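You operate a simulated robot arm through the tools that you are given. There is no shell and no other tool.

You are at the controls of a simulated two-armed robot. One attempt, no reset.

## Task
Tape the red wire spool once round so its end can't run loose.
Fine: spool on the turntable, tape roll in the arm's cup, arm in; one full turn of the crank, then arm out. Set down upright: what you pick out.

Only the result counts: the job must be done as asked and must still hold three seconds after the hand-in. Knocking over, shifting, dropping, spilling or breaking anything else fails it.

## Robot
Two 7-joint arms with fingered hands on one trunk that stands fixed in place. Base frame: the origin is at the foot of the trunk, x ahead of it, y to its left, z up; the work surface is at about z = 0.862. Readings come in m, rad, newtons and seconds.
The left shoulder is at [0.05, 0.214, 0.869], the right one opposite. With the tool pointing down near the work surface each hand reaches from about 0.36 to 0.88 m from the base axis, measured 20 degrees to its own side. Payload 3 kg a hand.
The TCP of each hand is the grasp point between the finger pads, 0.026 m short of the fingertips. In the tool frame z runs along the fingers and y along their closing line. Largest opening 0.132 m; the body of the gripper starts 0.073 m behind the TCP. The gripper is a hand of 3 fingers: y runs from the thumb to the fingers, the wrist lies at [0, 0, -0.229] in the tool frame.
Orientation is told as [roll, pitch, yaw] about the base's x, y, z axes, in that order, counted from this pose: with the fingers straight down and closing along the base's y, the tool's x points along the base's -x, its y along +y and its z along -z.

## Interface
- The arms move only by the tool jog_arm. It takes "left_deltas", "right_deltas" or both (then of equal length, played together; a hand with none holds still); each is a list of rows, each a list of 6 numbers: the shift along the tool's x, y, z in units of 40 mm (1.0 is 40 mm), then the turn, a rotation vector about the tool's x, y, z in units of 4 degrees (1.0 is 4 degrees). In form: [[tx, ty, tz, rx, ry, rz], ...]. A call has 1 to 20 rows; each row shifts and turns the commanded pose from where the row before left it, along the tool's axes as they then stand. A call with a number of a shift or a turn outside -1 to 1 is refused whole. Rows are played at 5 a second. More than 0.05 m and 0.15 rad between two rows, and nothing of the call is played. A pose out of reach is approached as far as the arm can. The call stops where the force on the tool passes 90 N (or 10 N more than at its start, if that is more) or the arm is blocked; 0.2 s more then pass. In this call time passes only in rows, and 0.2 s behind the last. It gives the time, the measured TCP pose, the force on the tool (base axes), the opening and the grip force at its end, in the units of the frame above (readings bear some noise), with the torque about the TCP (base axes, N m) and any sound that the robot's microphone picked up, and new pictures: "show" is both (left out), scene, wrist or none (wrist: the cameras of the hands that moved).
- Cameras (640 x 400 px; columns grow to the right, rows downward): "scene" is now at [0.0273, -0.0396, 1.5056]; the picture's right is [-0.47, -0.88, 0.00], its down [-0.53, 0.28, -0.80] and it looks along [0.71, -0.38, -0.60] (base axes); focal length 331 px, centre (320, 200). "left" rides on the left gripper at [-0.062, 0.003, -0.092] in its tool frame; the picture's right is [-0.05, -1.00, 0.00], its down [0.83, -0.04, -0.56] and it looks along [0.55, -0.03, 0.83] (tool axes); focal length 230 px, centre (320, 200). "right" rides on the right gripper at [0.062, 0.003, -0.092] in its tool frame; the picture's right is [-0.05, 1.00, 0.00], its down [-0.83, -0.04, -0.56] and it looks along [-0.55, -0.03, 0.83] (tool axes); focal length 230 px, centre (320, 200). There is no depth. A picture from a camera that has moved, and an enlarged one, comes with that camera's place and axes in the base frame and with its lens.
- set_fingers(finger1, finger2, thumb_bend, hand): sets how far each is bent, from 0 (flat) to 1 (curled in); at 0.3 the hand is open as for a grip, at 0.7 the pads meet at the TCP. One left out holds its place. A second passes; each finger stops where it meets its share of the squeeze, and holds until it gets a number again. It is the only way to open and close the hand. It gives what a move gives, with no picture; readings hold the bend of each and the force on the fingers (four entries, about 0 where the hand has none), thumb and palm.
- head_to(pan, tilt): turns the head with the scene camera to pan (to the left, within 1.501 rad either way) and tilt (down, from -0.506 to 1.204), counted from straight ahead of the robot. It gives what a move gives, and a new picture of the scene camera.
- inspect(camera, box): a new picture of the part [left, top, right, bottom] of that camera's present view, enlarged. It takes no simulated time.
- close_job(): hands the job in; it is judged then, once.

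Nothing tells you positions but the pictures and the camera data. Unless the task says otherwise, let go and move clear before handing in.

The tools are called after "Request:" by a JSON object that holds its "fn" and its "kwargs". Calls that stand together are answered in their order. jog_arm: Moves the arms, as the interface text tells. Its arguments: {"type":"object","properties":{"left_deltas":{"type":"array","items":{"type":"array","items":{"type":"number"}}},"right_deltas":{"type":"array","items":{"type":"array","items":{"type":"number"}}},"show":{"type":"string","enum":["both","scene","wrist","none"]}},"required":[]} The other tools are called the same way: set_fingers (finger1, finger2, thumb_bend, hand) moves the fingers one by one; head_to (pan, tilt) turns the head that bears the scene camera; inspect (camera, box) takes an enlarged picture of a part of a camera's view; close_job () hands the job in.

At the start:

```text
time: 0.0
left_position: [0.4336, -0.0429, 1.2015]
left_tool_rot: [0.0, -0.001, -0.456]
left_wrist_force: [1.3, 0.9, -0.3]
left_moment: [-0.04, -0.02, 0.0]
left_width: 0.1319
left_gripper_force: 0.1
left_shape: jaw
left_bend: [0.3, 0.3, 0.3]
left_finger forces: [0.1, 0.0, 0.0, 0.0, 0.1, 0.0]
right_position: [0.4152, -0.473, 1.1607]
right_tool_rot: [0.001, -0.002, -0.456]
right_wrist_force: [-0.5, -0.3, 0.0]
right_moment: [-0.01, 0.0, -0.01]
right_width: 0.132
right_gripper_force: 0.0
right_shape: jaw
right_bend: [0.3, 0.3, 0.3]
right_finger forces: [0.0, 0.1, 0.0, 0.0, 0.0, 0.0]
head pan, tilt: [-0.489, 0.642]
```

scene: 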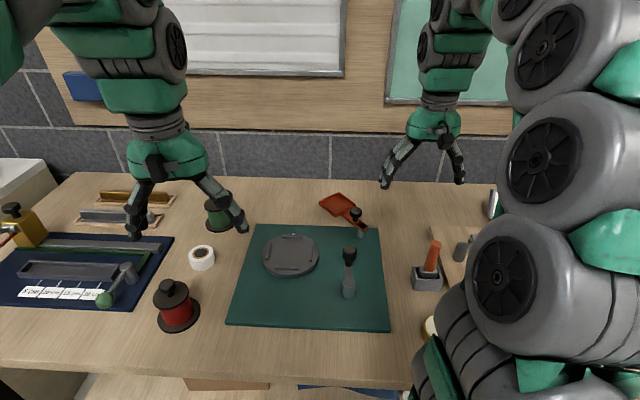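
right: 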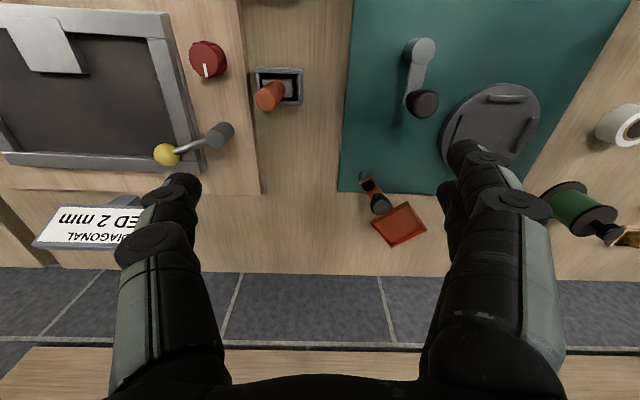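
left: 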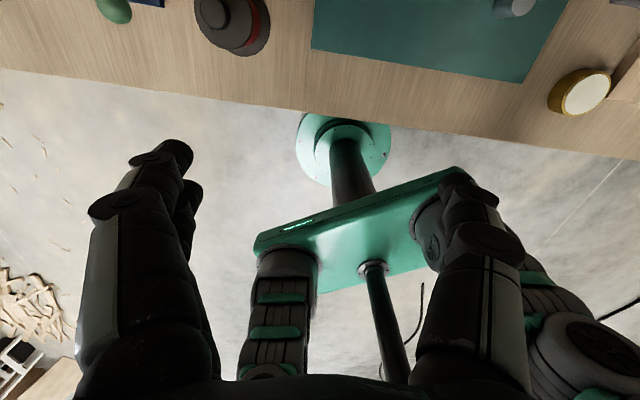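

I see a teal mat carrying a grey turntable, a black crank or knob, and an orange arm with a cup at the back. The red spool stands to the left of the mat with the white tape roll behind it, so I'll enlarge the views before moving.

Request:
{"fn": "inspect", "kwargs": {"camera": "scene", "box": [220, 180, 400, 340]}}

Request:
{"fn": "inspect", "kwargs": {"camera": "scene", "box": [80, 180, 260, 340]}}

Request:
{"fn": "inspect", "kwargs": {"camera": "right", "box": [320, 0, 640, 260]}}

Request:
{"fn": "inspect", "kwargs": {"camera": "scene", "box": [380, 180, 560, 340]}}

```text
2.50 times, centred on (310, 260) of scene
camera zoom: at [0.0273, -0.0396, 1.5056], right [-0.47, -0.88, 0.0], down [-0.53, 0.28, -0.8], along [0.71, -0.38, -0.6], focal length 828 px, centre (345, 50)
```

zoom: 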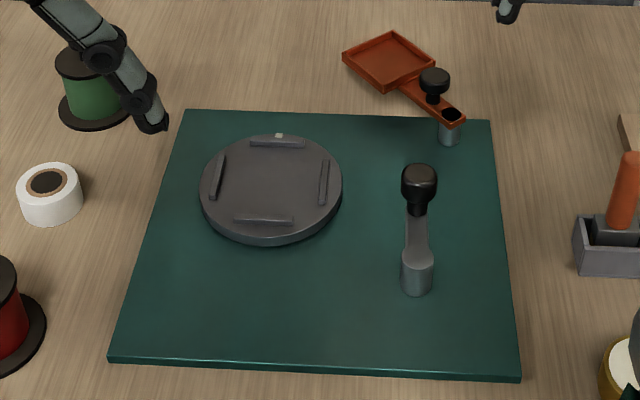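

```text
2.50 times, centred on (170, 260) of scene
camera zoom: at [0.0273, -0.0396, 1.5056], right [-0.47, -0.88, 0.0], down [-0.53, 0.28, -0.8], along [0.71, -0.38, -0.6], focal length 828 px, centre (695, 50)
```

zoom: 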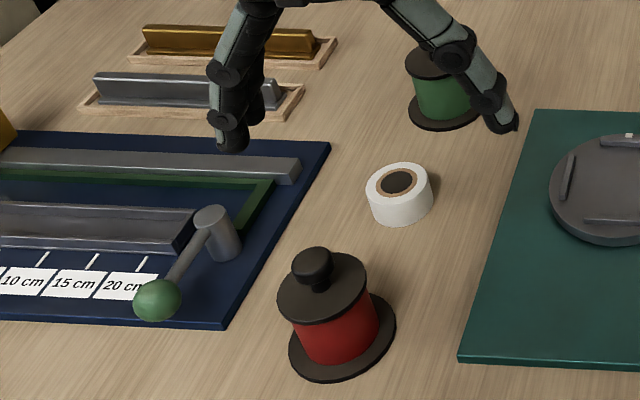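

```text
1.54 times, centred on (480, 130) of right
camera zoom: at [0.3634, -0.4433, 1.252], right [0.49, 0.87, 0.0], down [0.73, -0.4, 0.56], along [0.49, -0.27, -0.83], focal length 354 px, centre (74, 308)
```

zoom: 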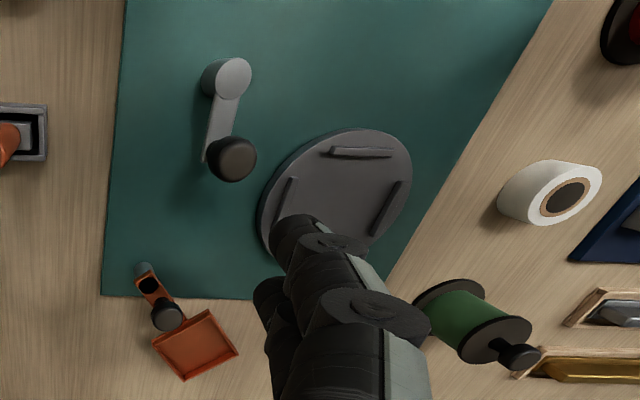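

```text
2.50 times, centred on (470, 260) of scene
camera zoom: at [0.0273, -0.0396, 1.5056], right [-0.47, -0.88, 0.0], down [-0.53, 0.28, -0.8], along [0.71, -0.38, -0.6], focal length 828 px, centre (-55, 50)
```

zoom: 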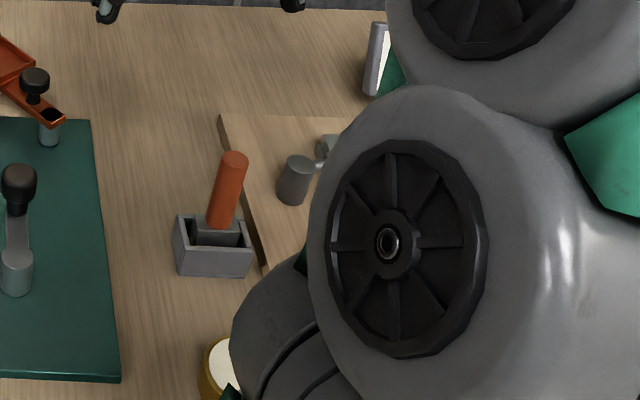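

The taping station is the teal board, with the turntable near (0.58, -0.25), the crank post near (0.43, -0.33) and the swing-arm pivot near (0.59, -0.47). I'll look at the remaining parts of the table from other head angles before moving anything.

Request:
{"fn": "inspect", "kwargs": {"camera": "left", "box": [480, 0, 640, 140]}}

Request:
{"fn": "inspect", "kwargs": {"camera": "right", "box": [330, 120, 490, 260]}}

Request:
{"fn": "head_to", "kwargs": {"pan": -0.55, "tilt": 0.85}}

```text
2.86 times, centred on (560, 70) of left
camera zoom: at [0.4913, -0.0675, 1.2925], right [-0.39, -0.92, 0.0], down [-0.76, 0.33, 0.56], along [-0.51, 0.22, -0.83], focal length 657 px, centre (-366, 571)
```

zoom: 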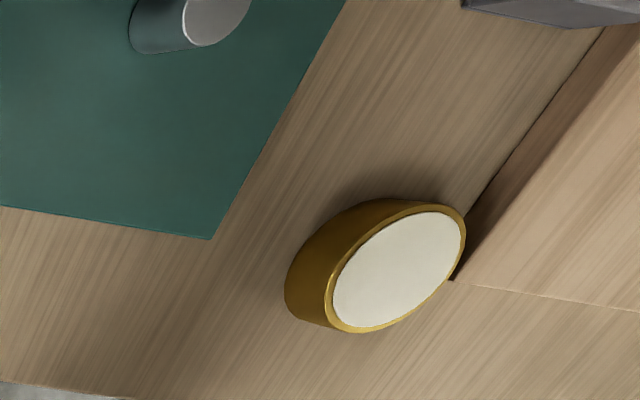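

```text
2.86 times, centred on (410, 190) of right
camera zoom: at [0.3634, -0.4433, 1.252], right [0.49, 0.87, 0.0], down [0.73, -0.4, 0.56], along [0.49, -0.27, -0.83], focal length 657 px, centre (63, 229)
```

zoom: 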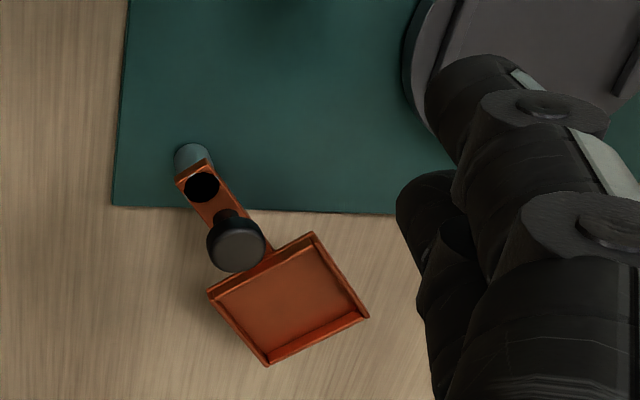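

```text
time: 0.7
left_position: [0.4346, -0.0432, 1.2015]
left_tool_rot: [-0.001, 0.0, -0.456]
left_wrist_force: [0.1, 0.0, 0.2]
left_moment: [0.0, 0.01, 0.01]
left_width: 0.1316
left_gripper_force: 0.0
left_shape: jaw
left_bend: [0.3, 0.3, 0.3]
left_finger forces: [0.0, 0.0, 0.1, 0.0, 0.0, 0.0]
right_position: [0.4165, -0.4741, 1.1605]
right_tool_rot: [-0.001, 0.0, -0.456]
right_wrist_force: [-1.1, 0.0, -0.4]
right_moment: [0.0, -0.02, 0.01]
right_width: 0.1315
right_gripper_force: 0.1
right_shape: jaw
right_bend: [0.3, 0.3, 0.3]
right_finger forces: [0.1, 0.0, 0.0, 0.1, 0.0, 0.0]
head pan, tilt: [-0.55, 0.85]
```

scene: 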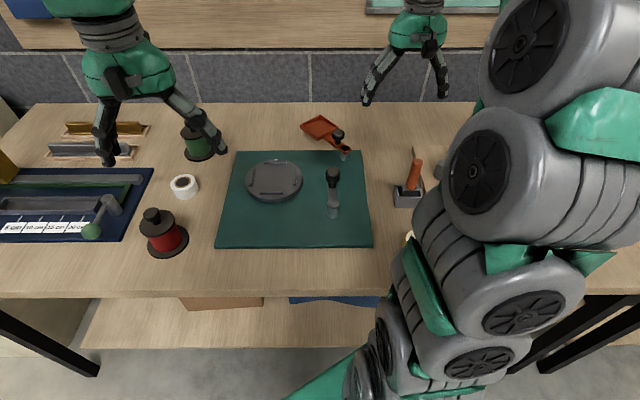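

Both cameras agree on the tray centre at about (0.69, -0.45) and the pivot at (0.577, -0.466). I'll send the left hand out of the way to the left and bring the right hand over the board for a close look.

Request:
{"fn": "jog_arm", "kwargs": {"left_deltas": [[0.44, 0.73, -0.125, 0, 0, 0], [0.44, 0.73, -0.125, 0, 0, 0], [0.44, 0.73, -0.125, 0, 0, 0], [0.44, 0.73, -0.125, 0, 0, 0], [0.44, 0.73, -0.125, 0, 0, 0], [0.44, 0.73, -0.125, 0, 0, 0], [0.44, 0.73, -0.125, 0, 0, 0], [0.44, 0.73, -0.125, 0, 0, 0], [0.44, 0.73, -0.125, 0, 0, 0], [0.44, 0.73, -0.125, 0, 0, 0], [0, 0, 0, 0, 0, 0], [0, 0, 0, 0, 0, 0], [0, 0, 0, 0, 0, 0], [0, 0, 0, 0, 0, 0], [0, 0, 0, 0, 0, 0], [0, 0, 0, 0, 0, 0], [0, 0, 0, 0, 0, 0]], "right_deltas": [[-0.0755, 0.661, -0.15, 0, 0, 0], [-0.0755, 0.661, -0.15, 0, 0, 0], [-0.0755, 0.661, -0.15, 0, 0, 0], [-0.0755, 0.661, -0.15, 0, 0, 0], [-0.0755, 0.661, -0.15, 0, 0, 0], [-0.0755, 0.661, -0.15, 0, 0, 0], [-0.0755, 0.661, -0.15, 0, 0, 0], [-0.0755, 0.661, -0.15, 0, 0, 0], [-0.0755, 0.661, -0.15, 0, 0, 0], [-0.0755, 0.661, -0.15, 0, 0, 0], [0, 0, 0, 0, 0, -0.933], [0, 0, 0, 0, 0, -0.933], [0, 0, 0, 0, 0, -0.933], [0, 0, 0, 0, 0, -0.933], [0, 0, 0, 0, 0, -0.933], [0, 0, 0, 0, 0, -0.933], [0, 0, 0, 0, 0, -0.933]], "show": "both"}}

```text
time: 4.3
left_position: [0.4036, 0.2967, 1.2508]
left_tool_rot: [0.0, 0.0, -0.455]
left_wrist_force: [0.2, 0.2, -0.5]
left_moment: [-0.03, -0.03, 0.04]
left_width: 0.1319
left_gripper_force: 0.1
left_shape: jaw
left_bend: [0.3, 0.3, 0.3]
left_finger forces: [0.0, 0.1, 0.0, 0.1, 0.1, 0.0]
right_position: [0.5577, -0.2498, 1.2206]
right_tool_rot: [0.0, -0.001, 0.0]
right_wrist_force: [-0.3, 0.4, 0.0]
right_moment: [0.0, 0.01, 0.04]
right_width: 0.1319
right_gripper_force: 0.0
right_shape: jaw
right_bend: [0.3, 0.3, 0.3]
right_finger forces: [0.0, 0.1, 0.0, 0.0, 0.1, 0.1]
head pan, tilt: [-0.55, 0.85]
camera right: at [0.4988, -0.2461, 1.3121], right [0.05, 1.0, 0.0], down [0.83, -0.04, 0.56], along [0.55, -0.03, -0.83], focal length 230 px, centre (320, 200)
camera left: at [0.4613, 0.2727, 1.3421], right [-0.39, -0.92, 0.0], down [-0.77, 0.33, 0.56], along [-0.51, 0.22, -0.83], focal length 230 px, centre (320, 200)
```

scene: 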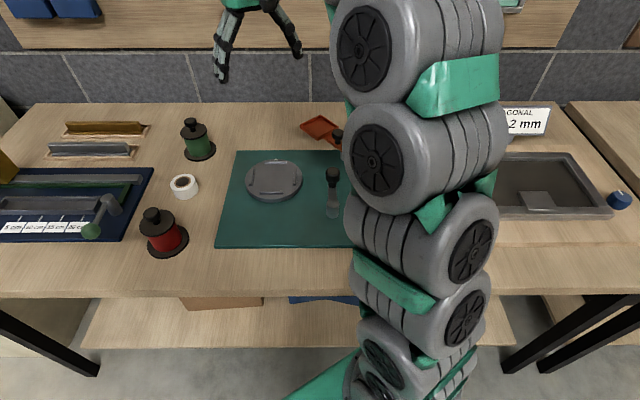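
right: 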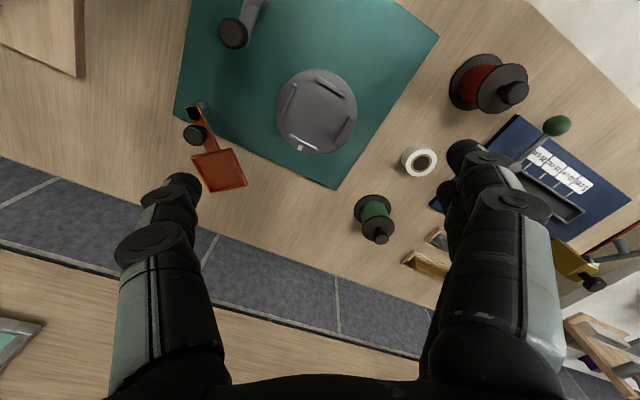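
left: 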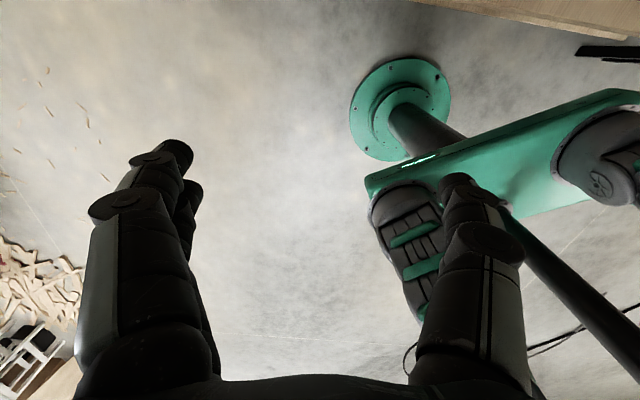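

The right hand is over the turntable with a clear view of everything I need, and the left hand is clear. I'll enlarge the right camera's view to measure positions.

Request:
{"fn": "inspect", "kwargs": {"camera": "right", "box": [250, 50, 410, 150]}}

Request:
{"fn": "inspect", "kwargs": {"camera": "right", "box": [160, 90, 320, 190]}}

Request:
{"fn": "inspect", "kwargs": {"camera": "right", "box": [390, 40, 550, 190]}}

Request:
{"fn": "inspect", "kwargs": {"camera": "right", "box": [170, 0, 330, 100]}}

Request:
{"fn": "inspect", "kwargs": {"camera": "scene", "box": [120, 160, 220, 270]}}

```text
4.00 times, centred on (330, 100) of right
camera zoom: at [0.4988, -0.2461, 1.3121], right [0.05, 1.0, 0.0], down [0.83, -0.04, 0.56], along [0.55, -0.03, -0.83], focal length 920 px, centre (280, 600)
```

zoom: 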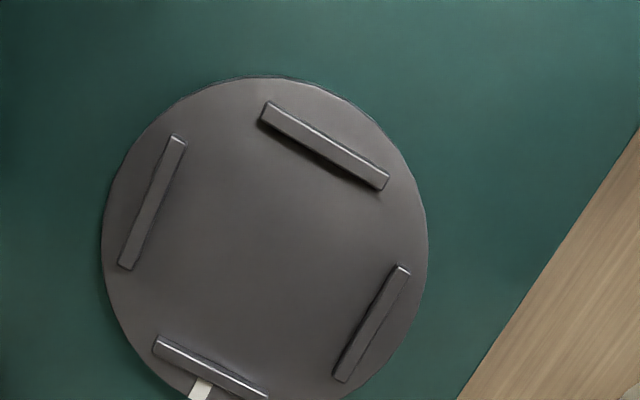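

```text
4.00 times, centred on (240, 140) of right
camera zoom: at [0.4988, -0.2461, 1.3121], right [0.05, 1.0, 0.0], down [0.83, -0.04, 0.56], along [0.55, -0.03, -0.83], focal length 920 px, centre (640, 440)
```

zoom: 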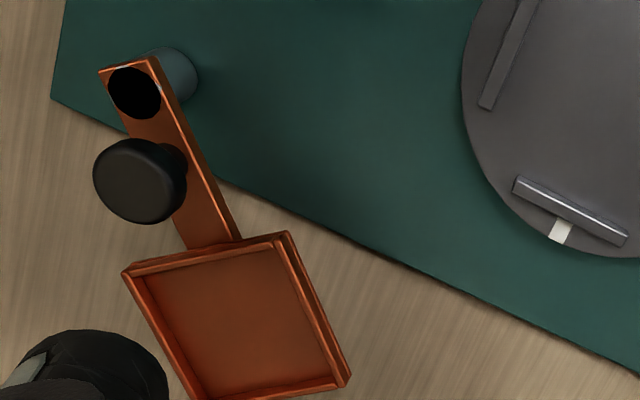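

```text
2.67 times, centred on (470, 115) of right
camera zoom: at [0.4988, -0.2461, 1.3121], right [0.05, 1.0, 0.0], down [0.83, -0.04, 0.56], along [0.55, -0.03, -0.83], focal length 614 px, centre (-80, 427)
```

zoom: 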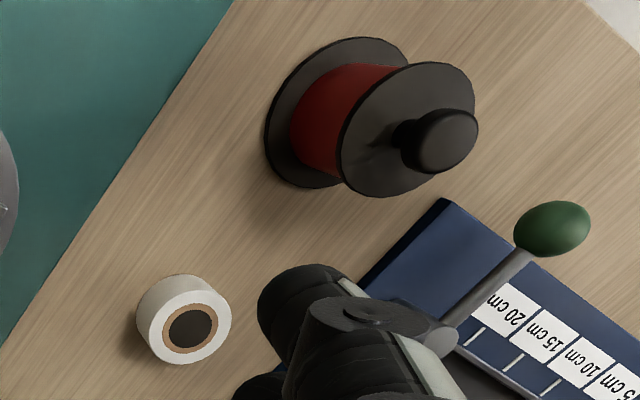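

```text
4.00 times, centred on (250, 50) of right
camera zoom: at [0.4988, -0.2461, 1.3121], right [0.05, 1.0, 0.0], down [0.83, -0.04, 0.56], along [0.55, -0.03, -0.83], focal length 920 px, centre (600, 800)
```

zoom: 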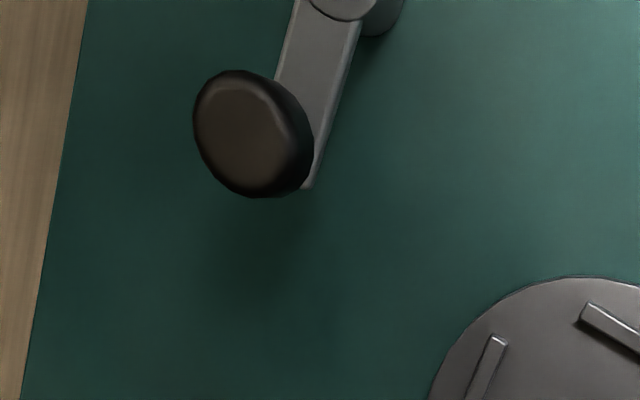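

```text
3.64 times, centred on (170, 215) of scene
camera zoom: at [0.0171, -0.0397, 1.4883], right [-0.52, -0.85, 0.0], down [-0.64, 0.39, -0.66], along [0.56, -0.34, -0.75], focal length 1205 px, centre (866, 146)
```

zoom: 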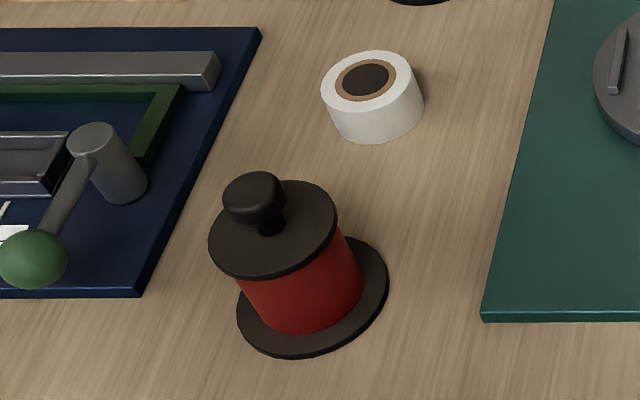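

From the two views I place the turntable centre at (0.598, -0.257), the red spool at about (0.558, 0.030) with its knob top near z 0.965, and the tape roll at (0.698, -0.054). Next I'll hover the right hand over the spool to refine that.

Request:
{"fn": "jog_arm", "kwargs": {"right_deltas": [[0.008, 0.775, 0.333, 0, 0, 0], [0.008, 0.775, 0.333, 0, 0, 0], [0.008, 0.775, 0.333, 0, 0, 0], [0.008, 0.775, 0.333, 0, 0, 0], [0.008, 0.775, 0.333, 0, 0, 0], [0.008, 0.775, 0.333, 0, 0, 0], [0.008, 0.775, 0.333, 0, 0, 0], [0.008, 0.775, 0.333, 0, 0, 0], [0.008, 0.775, 0.333, 0, 0, 0]], "show": "both"}}

```text
time: 6.3
left_position: [0.4052, 0.2958, 1.2507]
left_tool_rot: [0.0, 0.0, -0.455]
left_wrist_force: [0.2, 0.5, -0.2]
left_moment: [-0.04, -0.01, -0.02]
left_width: 0.1318
left_gripper_force: 0.1
left_shape: jaw
left_bend: [0.3, 0.3, 0.3]
left_finger forces: [0.1, 0.0, 0.0, 0.0, 0.0, 0.0]
right_position: [0.5571, 0.0294, 1.1008]
right_tool_rot: [0.0, 0.0, 0.0]
right_wrist_force: [0.7, 0.6, 0.2]
right_moment: [0.0, -0.03, -0.03]
right_width: 0.1319
right_gripper_force: 0.1
right_shape: jaw
right_bend: [0.3, 0.3, 0.3]
right_finger forces: [0.0, 0.1, 0.1, 0.1, 0.1, 0.1]
head pan, tilt: [-0.55, 0.85]
camera right: at [0.4964, 0.0332, 1.1919], right [0.05, 1.0, 0.0], down [0.83, -0.04, 0.56], along [0.56, -0.03, -0.83], focal length 230 px, centre (320, 200)
```

scene: 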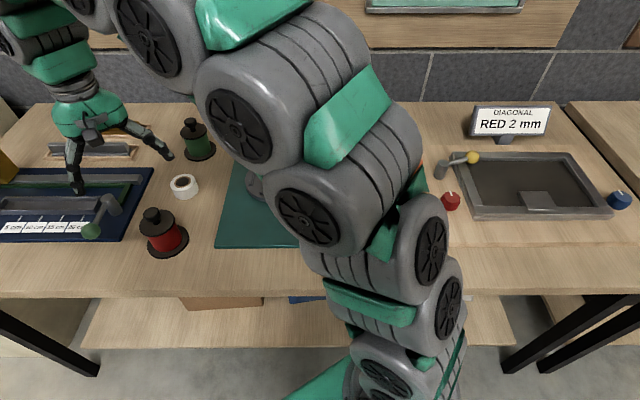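
right: 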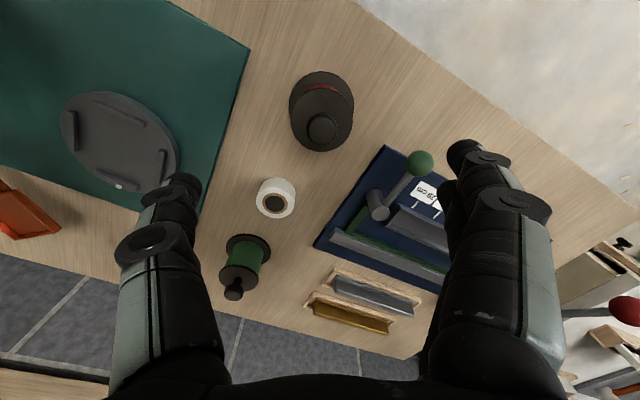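

The spool shows close to the hand's centreline, with the knob at about pixel (322, 130). I'll enlarge to measure the offset.

Request:
{"fn": "inspect", "kwargs": {"camera": "right", "box": [270, 60, 370, 160]}}

Request:
{"fn": "inspect", "kwargs": {"camera": "right", "box": [20, 70, 220, 230]}}

```text
4.00 times, centred on (320, 110) of right
camera zoom: at [0.4964, 0.0332, 1.1919], right [0.05, 1.0, 0.0], down [0.83, -0.04, 0.56], along [0.56, -0.03, -0.83], focal length 920 px, centre (320, 560)
```

zoom: 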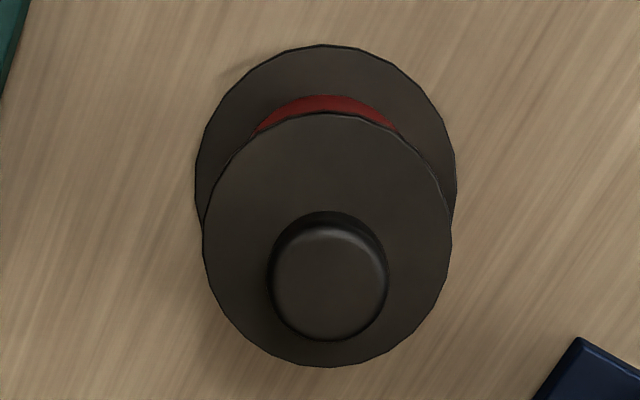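

```text
2.50 times, centred on (120, 150) of right
camera zoom: at [0.4964, 0.0332, 1.1919], right [0.05, 1.0, 0.0], down [0.83, -0.04, 0.56], along [0.56, -0.03, -0.83], focal length 575 px, centre (820, 325)
```

zoom: 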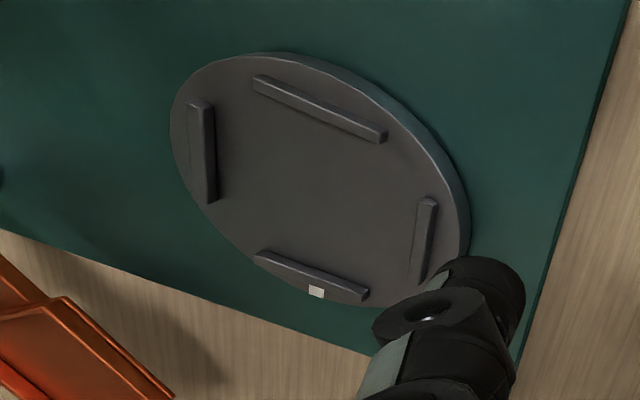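

The spool axis is at about (0.559, 0.032), 1–2 mm from the hand's axis, with the top flange near z 0.938 and the knob top near 0.975. I'll test the fingers in the air to learn how they close.

Request:
{"fn": "set_fingers", "kwargs": {"hand": "right", "finger1": 0.55, "finger2": 0.55, "thumb_bend": 0.55}}

Request:
{"fn": "inspect", "kwargs": {"camera": "right", "box": [0, 0, 640, 400]}}

Request:
{"fn": "inspect", "kwargs": {"camera": "scene", "box": [50, 90, 210, 270]}}

```text
time: 7.3
left_position: [0.4039, 0.2957, 1.2519]
left_tool_rot: [0.0, -0.002, -0.457]
left_wrist_force: [-0.1, 1.5, -0.1]
left_moment: [-0.01, -0.01, -0.01]
left_width: 0.1318
left_gripper_force: 0.1
left_shape: jaw
left_bend: [0.3, 0.3, 0.3]
left_finger forces: [0.0, 0.0, 0.0, 0.0, 0.0, 0.1]
right_position: [0.5557, 0.0295, 1.1013]
right_tool_rot: [-0.001, 0.001, 0.001]
right_wrist_force: [-0.5, 0.0, 1.0]
right_moment: [0.0, 0.01, -0.03]
right_width: 0.052
right_gripper_force: 0.1
right_shape: fingers
right_bend: [0.55, 0.55, 0.55]
right_finger forces: [0.0, 0.0, 0.0, 0.1, 0.0, 0.0]
head pan, tilt: [-0.55, 0.85]
```

```text
1.00 times, centred on (320, 200) of right (not enlarged: the box is as wide or as high as the picture)
camera zoom: at [0.4964, 0.0326, 1.1922], right [0.05, 1.0, 0.0], down [0.83, -0.04, 0.56], along [0.55, -0.03, -0.83], focal length 230 px, centre (320, 200)
```

zoom: 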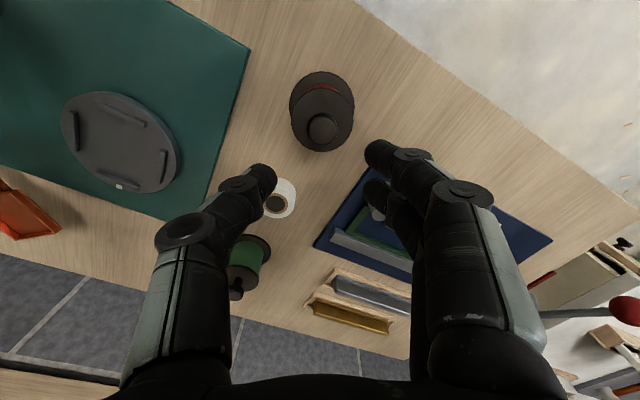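

```text
2.22 times, centred on (130, 180) of scene
camera zoom: at [0.0171, -0.0397, 1.4883], right [-0.52, -0.85, 0.0], down [-0.64, 0.39, -0.66], along [0.56, -0.34, -0.75], focal length 736 px, centre (742, 244)
```

zoom: 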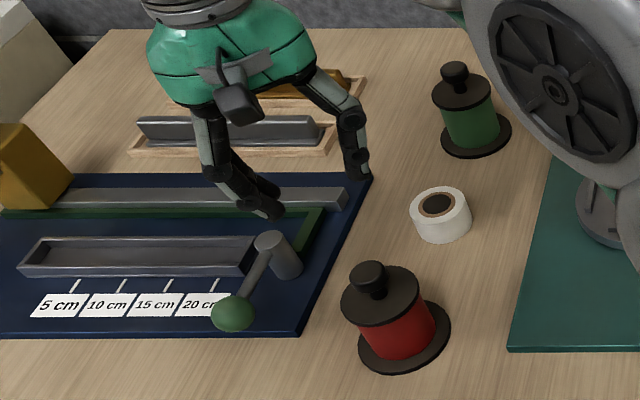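

The hand has two fingers on its +y side and the thumb opposite, and it now opens 52 mm, enough to straddle the 28 mm knob. I'll descend over the knob with the small correction.

Request:
{"fn": "jog_arm", "kwargs": {"right_deltas": [[-0.03, 0.05, 0.5, 0, 0, 0], [0, 0, 0.6, 0, 0, 0], [0, 0, 0.6, 0, 0, 0], [0, 0, 0.6, 0, 0, 0], [0, 0, 0.5, 0, 0, 0], [0, 0, 0.35, 0, 0, 0]], "show": "both"}}

```text
time: 8.7
left_position: [0.4038, 0.2972, 1.2508]
left_tool_rot: [0.0, 0.0, -0.456]
left_wrist_force: [0.2, 0.4, -0.5]
left_moment: [-0.01, -0.01, 0.0]
left_width: 0.1321
left_gripper_force: 0.0
left_shape: jaw
left_bend: [0.3, 0.3, 0.3]
left_finger forces: [0.0, 0.0, 0.0, 0.0, 0.0, 0.1]
right_position: [0.5573, 0.0313, 0.9747]
right_tool_rot: [-0.001, 0.002, 0.0]
right_wrist_force: [0.6, 0.3, 0.2]
right_moment: [0.01, -0.01, -0.01]
right_width: 0.0518
right_gripper_force: 0.0
right_shape: fingers
right_bend: [0.55, 0.55, 0.55]
right_finger forces: [0.1, 0.0, 0.0, 0.0, 0.1, 0.0]
head pan, tilt: [-0.55, 0.85]
camera right: at [0.497, 0.0348, 1.066], right [0.05, 1.0, 0.0], down [0.83, -0.04, 0.56], along [0.55, -0.03, -0.83], focal length 230 px, centre (320, 200)
```

scene: 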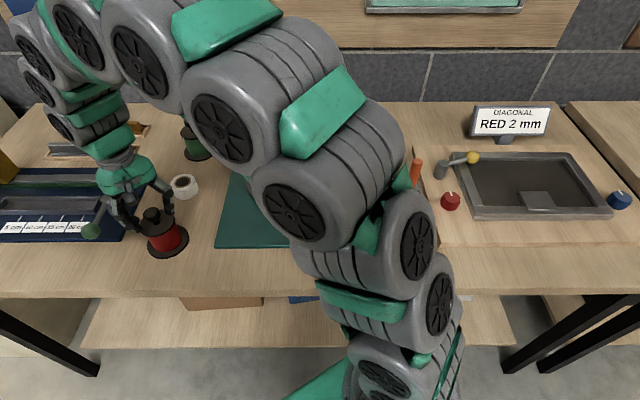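
right: 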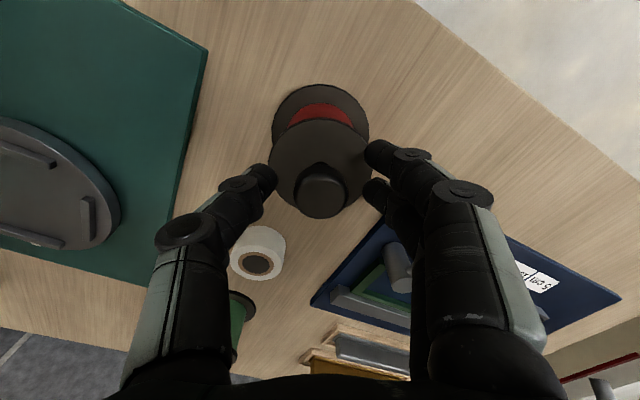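

The hand is straddling the knob. I'll enlarge to check the fit before closing.

Request:
{"fn": "inspect", "kwargs": {"camera": "right", "box": [230, 70, 430, 230]}}

Request:
{"fn": "inspect", "kwargs": {"camera": "scene", "box": [90, 150, 210, 270]}}

```text
2.50 times, centred on (330, 150) of right
camera zoom: at [0.497, 0.0348, 1.066], right [0.05, 1.0, 0.0], down [0.83, -0.04, 0.56], along [0.55, -0.03, -0.83], focal length 575 px, centre (295, 325)
```

zoom: 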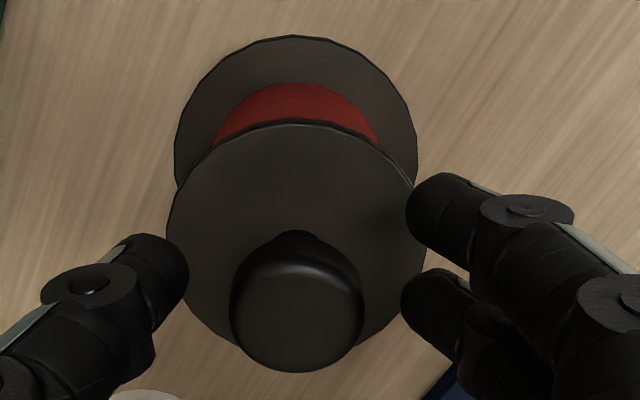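

```text
3.33 times, centred on (150, 210) of scene
camera zoom: at [0.0171, -0.0397, 1.4883], right [-0.52, -0.85, 0.0], down [-0.64, 0.39, -0.66], along [0.56, -0.34, -0.75], focal length 1105 px, centre (887, 167)
```

zoom: 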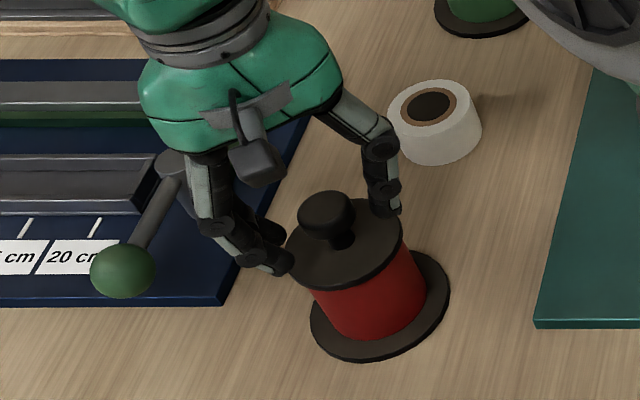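

Knob and hand line up, the knob top reads about z 0.966 and the flange about 0.934. I'll lower 9 mm more and close the fingers gently.

Request:
{"fn": "jog_arm", "kwargs": {"right_deltas": [[0, 0, 0.12, 0, 0, 0], [0, 0, 0.11, 0, 0, 0]], "show": "none"}}

Request:
{"fn": "set_fingers", "kwargs": {"hand": "right", "finger1": 0.7, "finger2": 0.7, "thumb_bend": 0.7}}

Request:
{"fn": "inspect", "kwargs": {"camera": "right", "box": [230, 70, 430, 230]}}

Request:
{"fn": "inspect", "kwargs": {"camera": "scene", "box": [90, 150, 210, 270]}}

```text
time: 9.3
left_position: [0.4048, 0.2969, 1.251]
left_tool_rot: [-0.001, 0.002, -0.456]
left_wrist_force: [0.4, -0.3, -0.9]
left_moment: [-0.02, 0.03, -0.01]
left_width: 0.1318
left_gripper_force: 0.1
left_shape: jaw
left_bend: [0.3, 0.3, 0.3]
left_finger forces: [0.1, 0.1, 0.0, 0.0, 0.1, 0.0]
right_position: [0.5576, 0.0315, 0.966]
right_tool_rot: [-0.001, -0.001, 0.001]
right_wrist_force: [0.6, -0.9, -0.7]
right_moment: [-0.01, -0.02, 0.02]
right_width: 0.0519
right_gripper_force: 0.1
right_shape: fingers
right_bend: [0.55, 0.55, 0.55]
right_finger forces: [0.0, 0.0, 0.0, 0.1, 0.0, 0.1]
head pan, tilt: [-0.55, 0.85]
```

```text
time: 10.3
left_position: [0.4032, 0.2964, 1.2515]
left_tool_rot: [-0.001, 0.0, -0.455]
left_wrist_force: [-0.2, 0.8, 0.1]
left_moment: [0.04, 0.04, 0.01]
left_width: 0.1318
left_gripper_force: 0.0
left_shape: jaw
left_bend: [0.3, 0.3, 0.3]
left_finger forces: [0.0, 0.0, 0.0, 0.1, 0.0, 0.0]
right_position: [0.5577, 0.0321, 0.9667]
right_tool_rot: [0.0, 0.0, 0.0]
right_wrist_force: [-0.6, -0.7, 0.1]
right_moment: [0.06, -0.03, 0.0]
right_width: 0.0147
right_gripper_force: 7.4
right_shape: fingers
right_bend: [0.7, 0.61, 0.66]
right_finger forces: [0.0, 7.2, 0.1, 0.1, 7.6, 0.0]
head pan, tilt: [-0.55, 0.85]
```

```text
2.50 times, centred on (330, 150) of right
camera zoom: at [0.4971, 0.035, 1.0571], right [0.05, 1.0, 0.0], down [0.83, -0.04, 0.56], along [0.55, -0.03, -0.83], focal length 575 px, centre (295, 325)
```

zoom: 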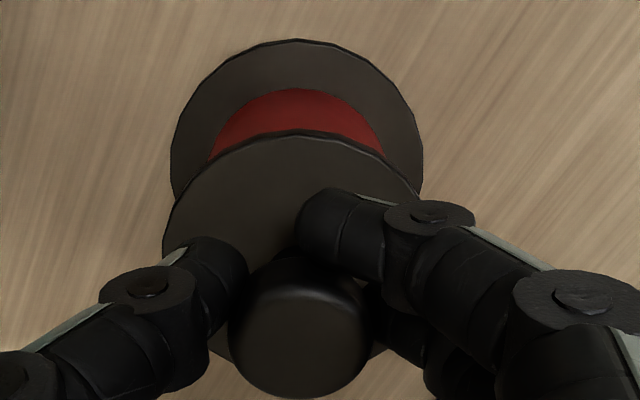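

```text
3.33 times, centred on (150, 210) of scene
camera zoom: at [0.0171, -0.0396, 1.4883], right [-0.52, -0.85, 0.0], down [-0.64, 0.39, -0.66], along [0.56, -0.34, -0.75], focal length 1105 px, centre (887, 167)
```

zoom: 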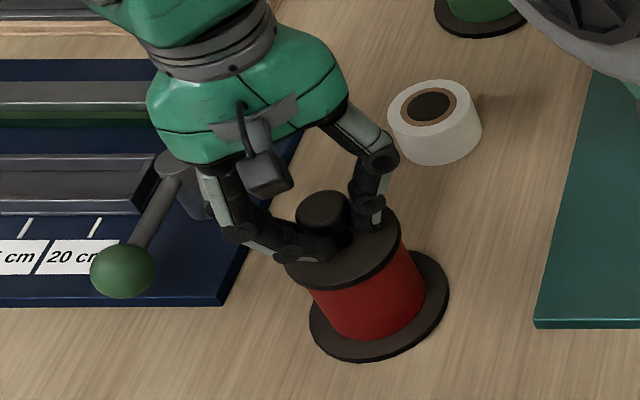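

Finger 1 closed past the knob without touching it, so the knob sits a few millimetres further out (+x) than my hand. I'll open, shift 5 mm outwards and close again.

Request:
{"fn": "set_fingers", "kwargs": {"hand": "right", "finger1": 0.55, "finger2": 0.55, "thumb_bend": 0.55}}

Request:
{"fn": "jog_arm", "kwargs": {"right_deltas": [[-0.125, 0, 0, 0, 0, 0]], "show": "none"}}

Request:
{"fn": "set_fingers", "kwargs": {"hand": "right", "finger1": 0.7, "finger2": 0.7, "thumb_bend": 0.7}}

Request:
{"fn": "inspect", "kwargs": {"camera": "right", "box": [230, 70, 430, 230]}}

```text
time: 11.3
left_position: [0.4045, 0.2959, 1.25]
left_tool_rot: [0.001, -0.001, -0.455]
left_wrist_force: [0.0, 0.9, -0.6]
left_moment: [-0.01, 0.01, 0.0]
left_width: 0.1318
left_gripper_force: 0.2
left_shape: jaw
left_bend: [0.3, 0.3, 0.3]
left_finger forces: [0.0, 0.1, 0.1, 0.0, 0.0, 0.0]
right_position: [0.5567, 0.032, 0.9663]
right_tool_rot: [-0.001, -0.001, -0.001]
right_wrist_force: [0.0, -0.8, -0.4]
right_moment: [0.0, -0.02, -0.02]
right_width: 0.0506
right_gripper_force: 0.0
right_shape: fingers
right_bend: [0.55, 0.55, 0.55]
right_finger forces: [0.1, 0.1, 0.0, 0.1, 0.1, 0.0]
head pan, tilt: [-0.55, 0.85]
```

```text
time: 11.7
left_position: [0.404, 0.297, 1.2501]
left_tool_rot: [-0.001, 0.0, -0.455]
left_wrist_force: [0.3, -0.3, 0.2]
left_moment: [-0.01, 0.01, -0.03]
left_width: 0.1321
left_gripper_force: 0.1
left_shape: jaw
left_bend: [0.3, 0.3, 0.3]
left_finger forces: [0.1, 0.1, 0.0, 0.0, 0.0, 0.0]
right_position: [0.5624, 0.0322, 0.9659]
right_tool_rot: [-0.001, 0.0, 0.0]
right_wrist_force: [0.2, 0.0, 0.1]
right_moment: [0.02, -0.01, 0.02]
right_width: 0.0508
right_gripper_force: 0.1
right_shape: fingers
right_bend: [0.55, 0.55, 0.55]
right_finger forces: [0.0, 0.0, 0.1, 0.0, 0.1, 0.1]
head pan, tilt: [-0.55, 0.85]
```

```text
time: 12.7
left_position: [0.4045, 0.2968, 1.2511]
left_tool_rot: [-0.002, 0.001, -0.455]
left_wrist_force: [0.2, -0.4, -1.0]
left_moment: [-0.02, 0.0, 0.04]
left_width: 0.1319
left_gripper_force: 0.2
left_shape: jaw
left_bend: [0.3, 0.3, 0.3]
left_finger forces: [0.0, 0.0, 0.1, 0.0, 0.0, 0.0]
right_position: [0.5617, 0.0317, 0.9664]
right_tool_rot: [-0.001, 0.001, 0.0]
right_wrist_force: [0.1, -0.5, -1.0]
right_moment: [0.01, -0.01, 0.0]
right_width: 0.0211
right_gripper_force: 9.6
right_shape: fingers
right_bend: [0.66, 0.62, 0.65]
right_finger forces: [2.3, 7.0, 0.0, 0.0, 9.1, 0.0]
head pan, tilt: [-0.55, 0.85]
```

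```text
2.50 times, centred on (330, 150) of right
camera zoom: at [0.502, 0.0351, 1.057], right [0.05, 1.0, 0.0], down [0.83, -0.04, 0.56], along [0.55, -0.03, -0.83], focal length 575 px, centre (295, 325)
```

zoom: 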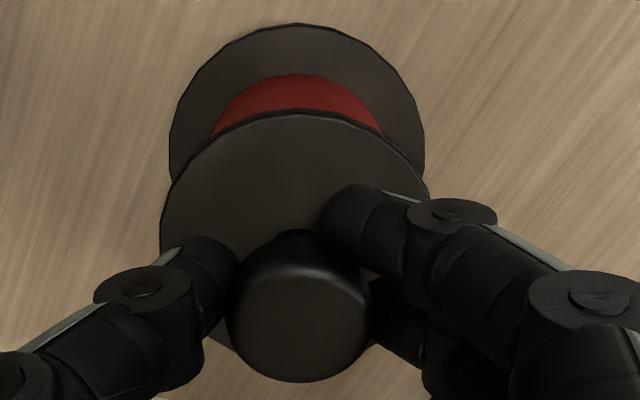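

Both fingers touch now but unevenly, so the knob is still about 3 mm further out. I'll repeat with one more small shift for a symmetric grip.

Request:
{"fn": "set_fingers", "kwargs": {"hand": "right", "finger1": 0.55, "finger2": 0.55, "thumb_bend": 0.55}}

Request:
{"fn": "jog_arm", "kwargs": {"right_deltas": [[-0.07, 0, 0, 0, 0, 0]], "show": "none"}}

Request:
{"fn": "set_fingers", "kwargs": {"hand": "right", "finger1": 0.75, "finger2": 0.75, "thumb_bend": 0.75}}

Request:
{"fn": "inspect", "kwargs": {"camera": "right", "box": [230, 70, 430, 230]}}

```text
time: 13.7
left_position: [0.4035, 0.2968, 1.2507]
left_tool_rot: [0.001, 0.0, -0.454]
left_wrist_force: [0.0, -0.3, -0.4]
left_moment: [-0.02, -0.01, -0.01]
left_width: 0.1318
left_gripper_force: 0.0
left_shape: jaw
left_bend: [0.3, 0.3, 0.3]
left_finger forces: [0.0, 0.0, 0.0, 0.0, 0.0, 0.1]
right_position: [0.5624, 0.0326, 0.9664]
right_tool_rot: [0.0, -0.001, -0.001]
right_wrist_force: [-0.2, 0.6, -0.2]
right_moment: [0.0, 0.0, -0.02]
right_width: 0.0505
right_gripper_force: 0.1
right_shape: fingers
right_bend: [0.55, 0.55, 0.55]
right_finger forces: [0.0, 0.0, 0.1, 0.1, 0.1, 0.0]
head pan, tilt: [-0.55, 0.85]
```

```text
time: 14.1
left_position: [0.404, 0.2975, 1.2511]
left_tool_rot: [-0.001, 0.0, -0.457]
left_wrist_force: [-0.3, 0.4, 0.1]
left_moment: [0.02, -0.02, -0.03]
left_width: 0.1321
left_gripper_force: 0.1
left_shape: jaw
left_bend: [0.3, 0.3, 0.3]
left_finger forces: [0.0, 0.1, 0.0, 0.1, 0.0, 0.1]
right_position: [0.5656, 0.0321, 0.9665]
right_tool_rot: [0.0, 0.0, 0.0]
right_wrist_force: [-0.8, 0.0, 0.0]
right_moment: [0.03, -0.01, 0.02]
right_width: 0.0505
right_gripper_force: 0.1
right_shape: fingers
right_bend: [0.55, 0.55, 0.55]
right_finger forces: [0.0, 0.1, 0.0, 0.1, 0.1, 0.0]
head pan, tilt: [-0.55, 0.85]
```

```text
time: 15.1
left_position: [0.4026, 0.2977, 1.2513]
left_tool_rot: [0.001, 0.0, -0.454]
left_wrist_force: [0.2, -0.2, 0.0]
left_moment: [0.03, 0.02, 0.02]
left_width: 0.132
left_gripper_force: 0.0
left_shape: jaw
left_bend: [0.3, 0.3, 0.3]
left_finger forces: [0.1, 0.0, 0.0, 0.1, 0.0, 0.0]
right_position: [0.5651, 0.0316, 0.9657]
right_tool_rot: [-0.001, 0.001, 0.0]
right_wrist_force: [0.3, 0.0, 0.2]
right_moment: [-0.08, 0.0, -0.01]
right_width: 0.0231
right_gripper_force: 18.9
right_shape: fingers
right_bend: [0.71, 0.67, 0.66]
right_finger forces: [8.0, 11.0, 0.0, 0.0, 17.8, 0.0]
head pan, tilt: [-0.55, 0.85]
```

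```text
2.50 times, centred on (330, 150) of right
camera zoom: at [0.5048, 0.035, 1.057], right [0.05, 1.0, 0.0], down [0.83, -0.04, 0.56], along [0.55, -0.03, -0.83], focal length 575 px, centre (295, 325)
```

zoom: 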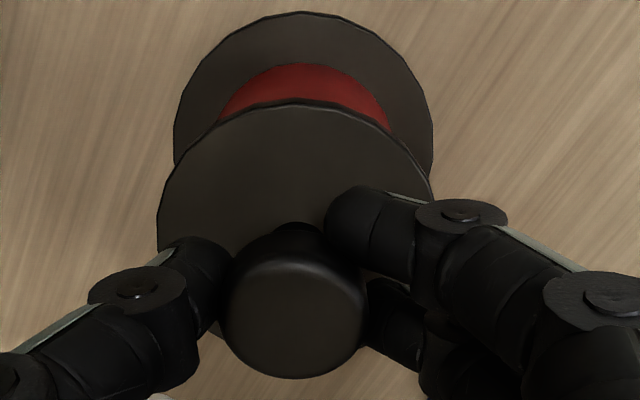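

The grip is now firm at about 19 N and nearly even across the fingers. I'll lift slowly and check that the spool comes along.

Request:
{"fn": "jog_arm", "kwargs": {"right_deltas": [[0, 0, -0.25, 0, 0, 0], [0, 0, -0.5, 0, 0, 0], [0, 0, -0.6, 0, 0, 0], [0, 0, -0.6, 0, 0, 0], [0, 0, -0.6, 0, 0, 0], [0, 0, -0.6, 0, 0, 0]], "show": "both"}}

Request:
{"fn": "inspect", "kwargs": {"camera": "right", "box": [230, 70, 430, 230]}}

```text
time: 16.5
left_position: [0.4047, 0.2967, 1.2499]
left_tool_rot: [-0.001, 0.001, -0.456]
left_wrist_force: [0.3, -0.1, 0.1]
left_moment: [0.03, -0.02, -0.01]
left_width: 0.1319
left_gripper_force: 0.0
left_shape: jaw
left_bend: [0.3, 0.3, 0.3]
left_finger forces: [0.0, 0.0, 0.0, 0.1, 0.0, 0.0]
right_position: [0.5633, 0.0326, 1.0907]
right_tool_rot: [-0.001, 0.0, -0.001]
right_wrist_force: [0.2, -0.3, -2.7]
right_moment: [0.0, -0.01, -0.02]
right_width: 0.0227
right_gripper_force: 18.6
right_shape: fingers
right_bend: [0.71, 0.68, 0.66]
right_finger forces: [8.2, 11.3, 0.0, 0.1, 17.6, 0.0]
head pan, tilt: [-0.55, 0.85]
camera right: at [0.5042, 0.0357, 1.1823], right [0.05, 1.0, 0.0], down [0.83, -0.04, 0.55], along [0.55, -0.03, -0.83], focal length 230 px, centre (320, 200)
```

scene: 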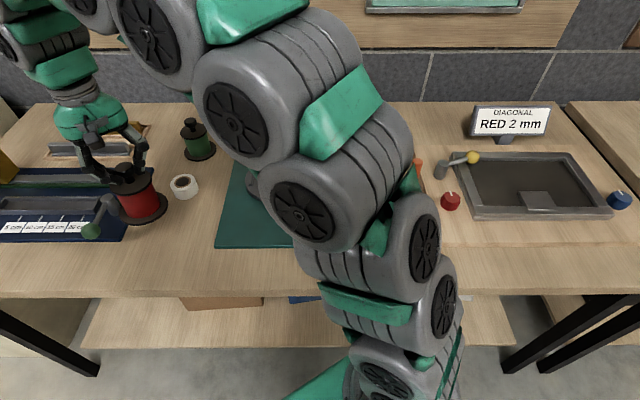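
right: 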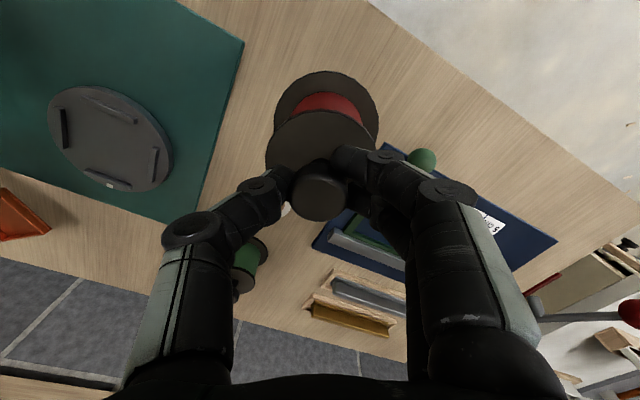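

```text
2.50 times, centred on (330, 150) of right
camera zoom: at [0.5042, 0.0357, 1.1823], right [0.05, 1.0, 0.0], down [0.83, -0.04, 0.55], along [0.55, -0.03, -0.83], focal length 575 px, centre (295, 325)
```

zoom: 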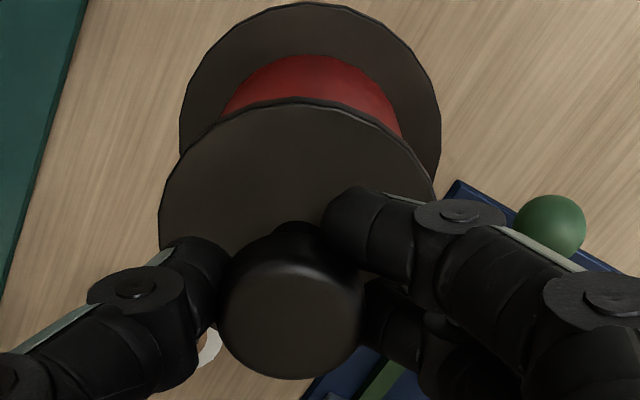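

The spool is up, weighing about 2.7 N, but it looks slightly tilted in the grip. I'll check the tilt from the scene camera before placing it.

Request:
{"fn": "inspect", "kwargs": {"camera": "scene", "box": [70, 120, 210, 240]}}

Request:
{"fn": "inspect", "kwargs": {"camera": "left", "box": [0, 0, 640, 400]}}

```text
3.33 times, centred on (140, 180) of scene
camera zoom: at [0.0171, -0.0396, 1.4883], right [-0.52, -0.85, 0.0], down [-0.64, 0.39, -0.66], along [0.56, -0.34, -0.75], focal length 1105 px, centre (920, 267)
```

zoom: 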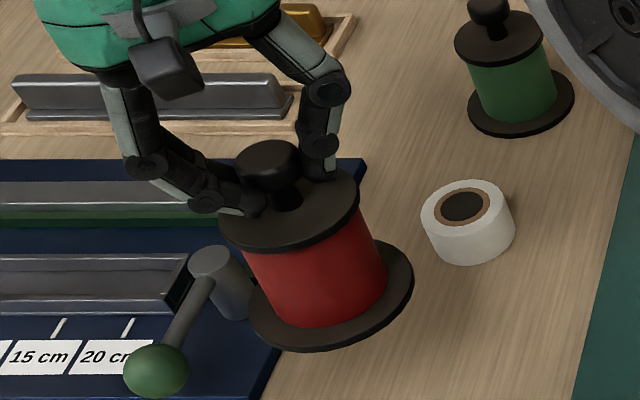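

```text
1.00 times, centred on (320, 200) of left (not enlarged: the box is as wide or as high as the picture)
camera zoom: at [0.4613, 0.2727, 1.3421], right [-0.39, -0.92, 0.0], down [-0.77, 0.33, 0.56], along [-0.51, 0.22, -0.83], focal length 230 px, centre (320, 200)
```

zoom: 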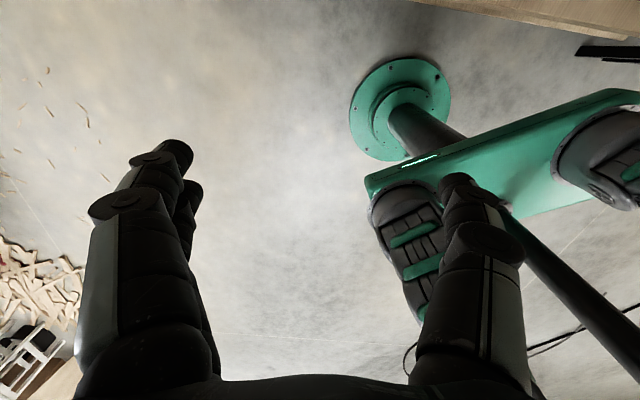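

The spool hangs about 3.5° off vertical, with its base towards +y. I'll carry it over the turntable at this height and then roll the hand 3.4° to bring the spool upright.

Request:
{"fn": "jog_arm", "kwargs": {"right_deltas": [[-0.076, -0.5, 0, 0, 0, 0], [-0.076, -0.67, 0, 0, 0, 0], [-0.076, -0.67, 0, 0, 0, 0], [-0.076, -0.67, 0, 0, 0, 0], [-0.076, -0.67, 0, 0, 0, 0], [-0.076, -0.67, 0, 0, 0, 0], [-0.076, -0.67, 0, 0, 0, 0], [-0.076, -0.67, 0, 0, 0, 0], [-0.076, -0.67, 0, 0, 0, 0], [-0.076, -0.67, 0, 0, 0, 0], [-0.076, -0.67, 0, 0, 0, 0], [0, -0.05, 0, 0.42, 0, 0], [0, 0, 0, 0.43, 0, 0]], "show": "both"}}

Request:
{"fn": "inspect", "kwargs": {"camera": "right", "box": [220, 60, 420, 220]}}

Request:
{"fn": "inspect", "kwargs": {"camera": "scene", "box": [210, 100, 370, 240]}}

```text
time: 19.3
left_position: [0.4038, 0.2985, 1.2505]
left_tool_rot: [-0.001, 0.0, -0.456]
left_wrist_force: [-0.1, 0.1, 0.2]
left_moment: [-0.02, 0.04, -0.01]
left_width: 0.1319
left_gripper_force: 0.1
left_shape: jaw
left_bend: [0.3, 0.3, 0.3]
left_finger forces: [0.0, 0.0, 0.0, 0.0, 0.0, 0.0]
right_position: [0.5986, -0.2571, 1.0914]
right_tool_rot: [-0.059, 0.001, 0.001]
right_wrist_force: [-0.7, 0.3, -3.8]
right_moment: [0.0, 0.01, 0.0]
right_width: 0.0225
right_gripper_force: 18.3
right_shape: fingers
right_bend: [0.71, 0.68, 0.66]
right_finger forces: [7.9, 11.4, 0.0, 0.1, 17.3, 0.0]
head pan, tilt: [-0.55, 0.85]
camera right: at [0.5382, -0.2494, 1.1827], right [0.05, 1.0, -0.06], down [0.83, -0.01, 0.56], along [0.55, -0.08, -0.83], focal length 230 px, centre (320, 200)
```

scene: 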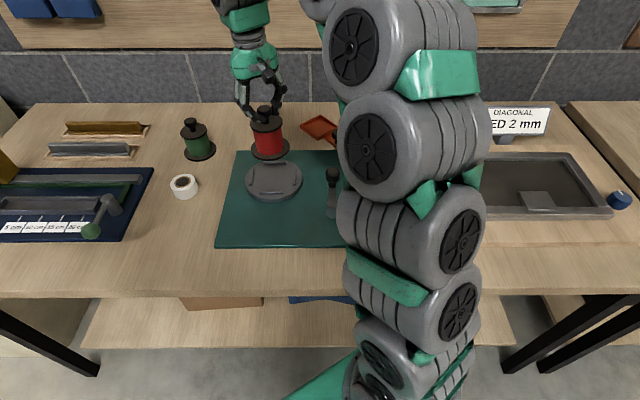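
right: 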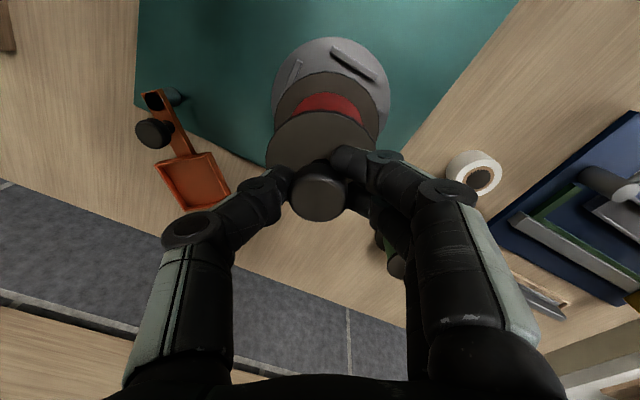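

```text
2.50 times, centred on (320, 140) of right
camera zoom: at [0.5382, -0.2494, 1.1827], right [0.05, 1.0, -0.06], down [0.83, -0.01, 0.56], along [0.55, -0.08, -0.83], focal length 575 px, centre (320, 350)
```

zoom: 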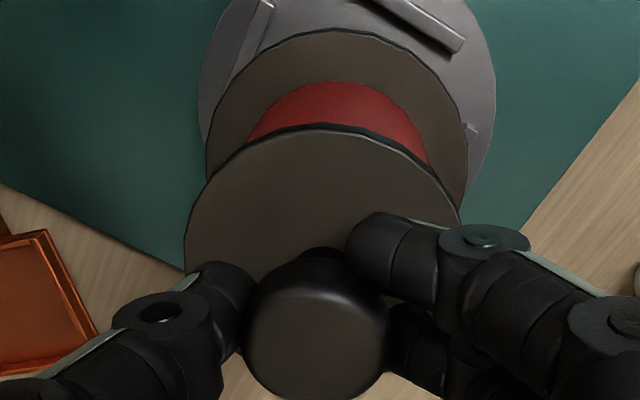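

```text
2.86 times, centred on (290, 170) of scene
camera zoom: at [0.0171, -0.0397, 1.4883], right [-0.52, -0.85, 0.0], down [-0.64, 0.39, -0.66], along [0.56, -0.34, -0.75], focal length 947 px, centre (406, 286)
```

zoom: 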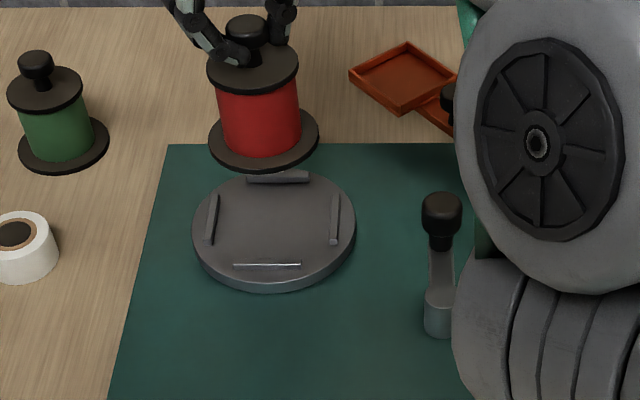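

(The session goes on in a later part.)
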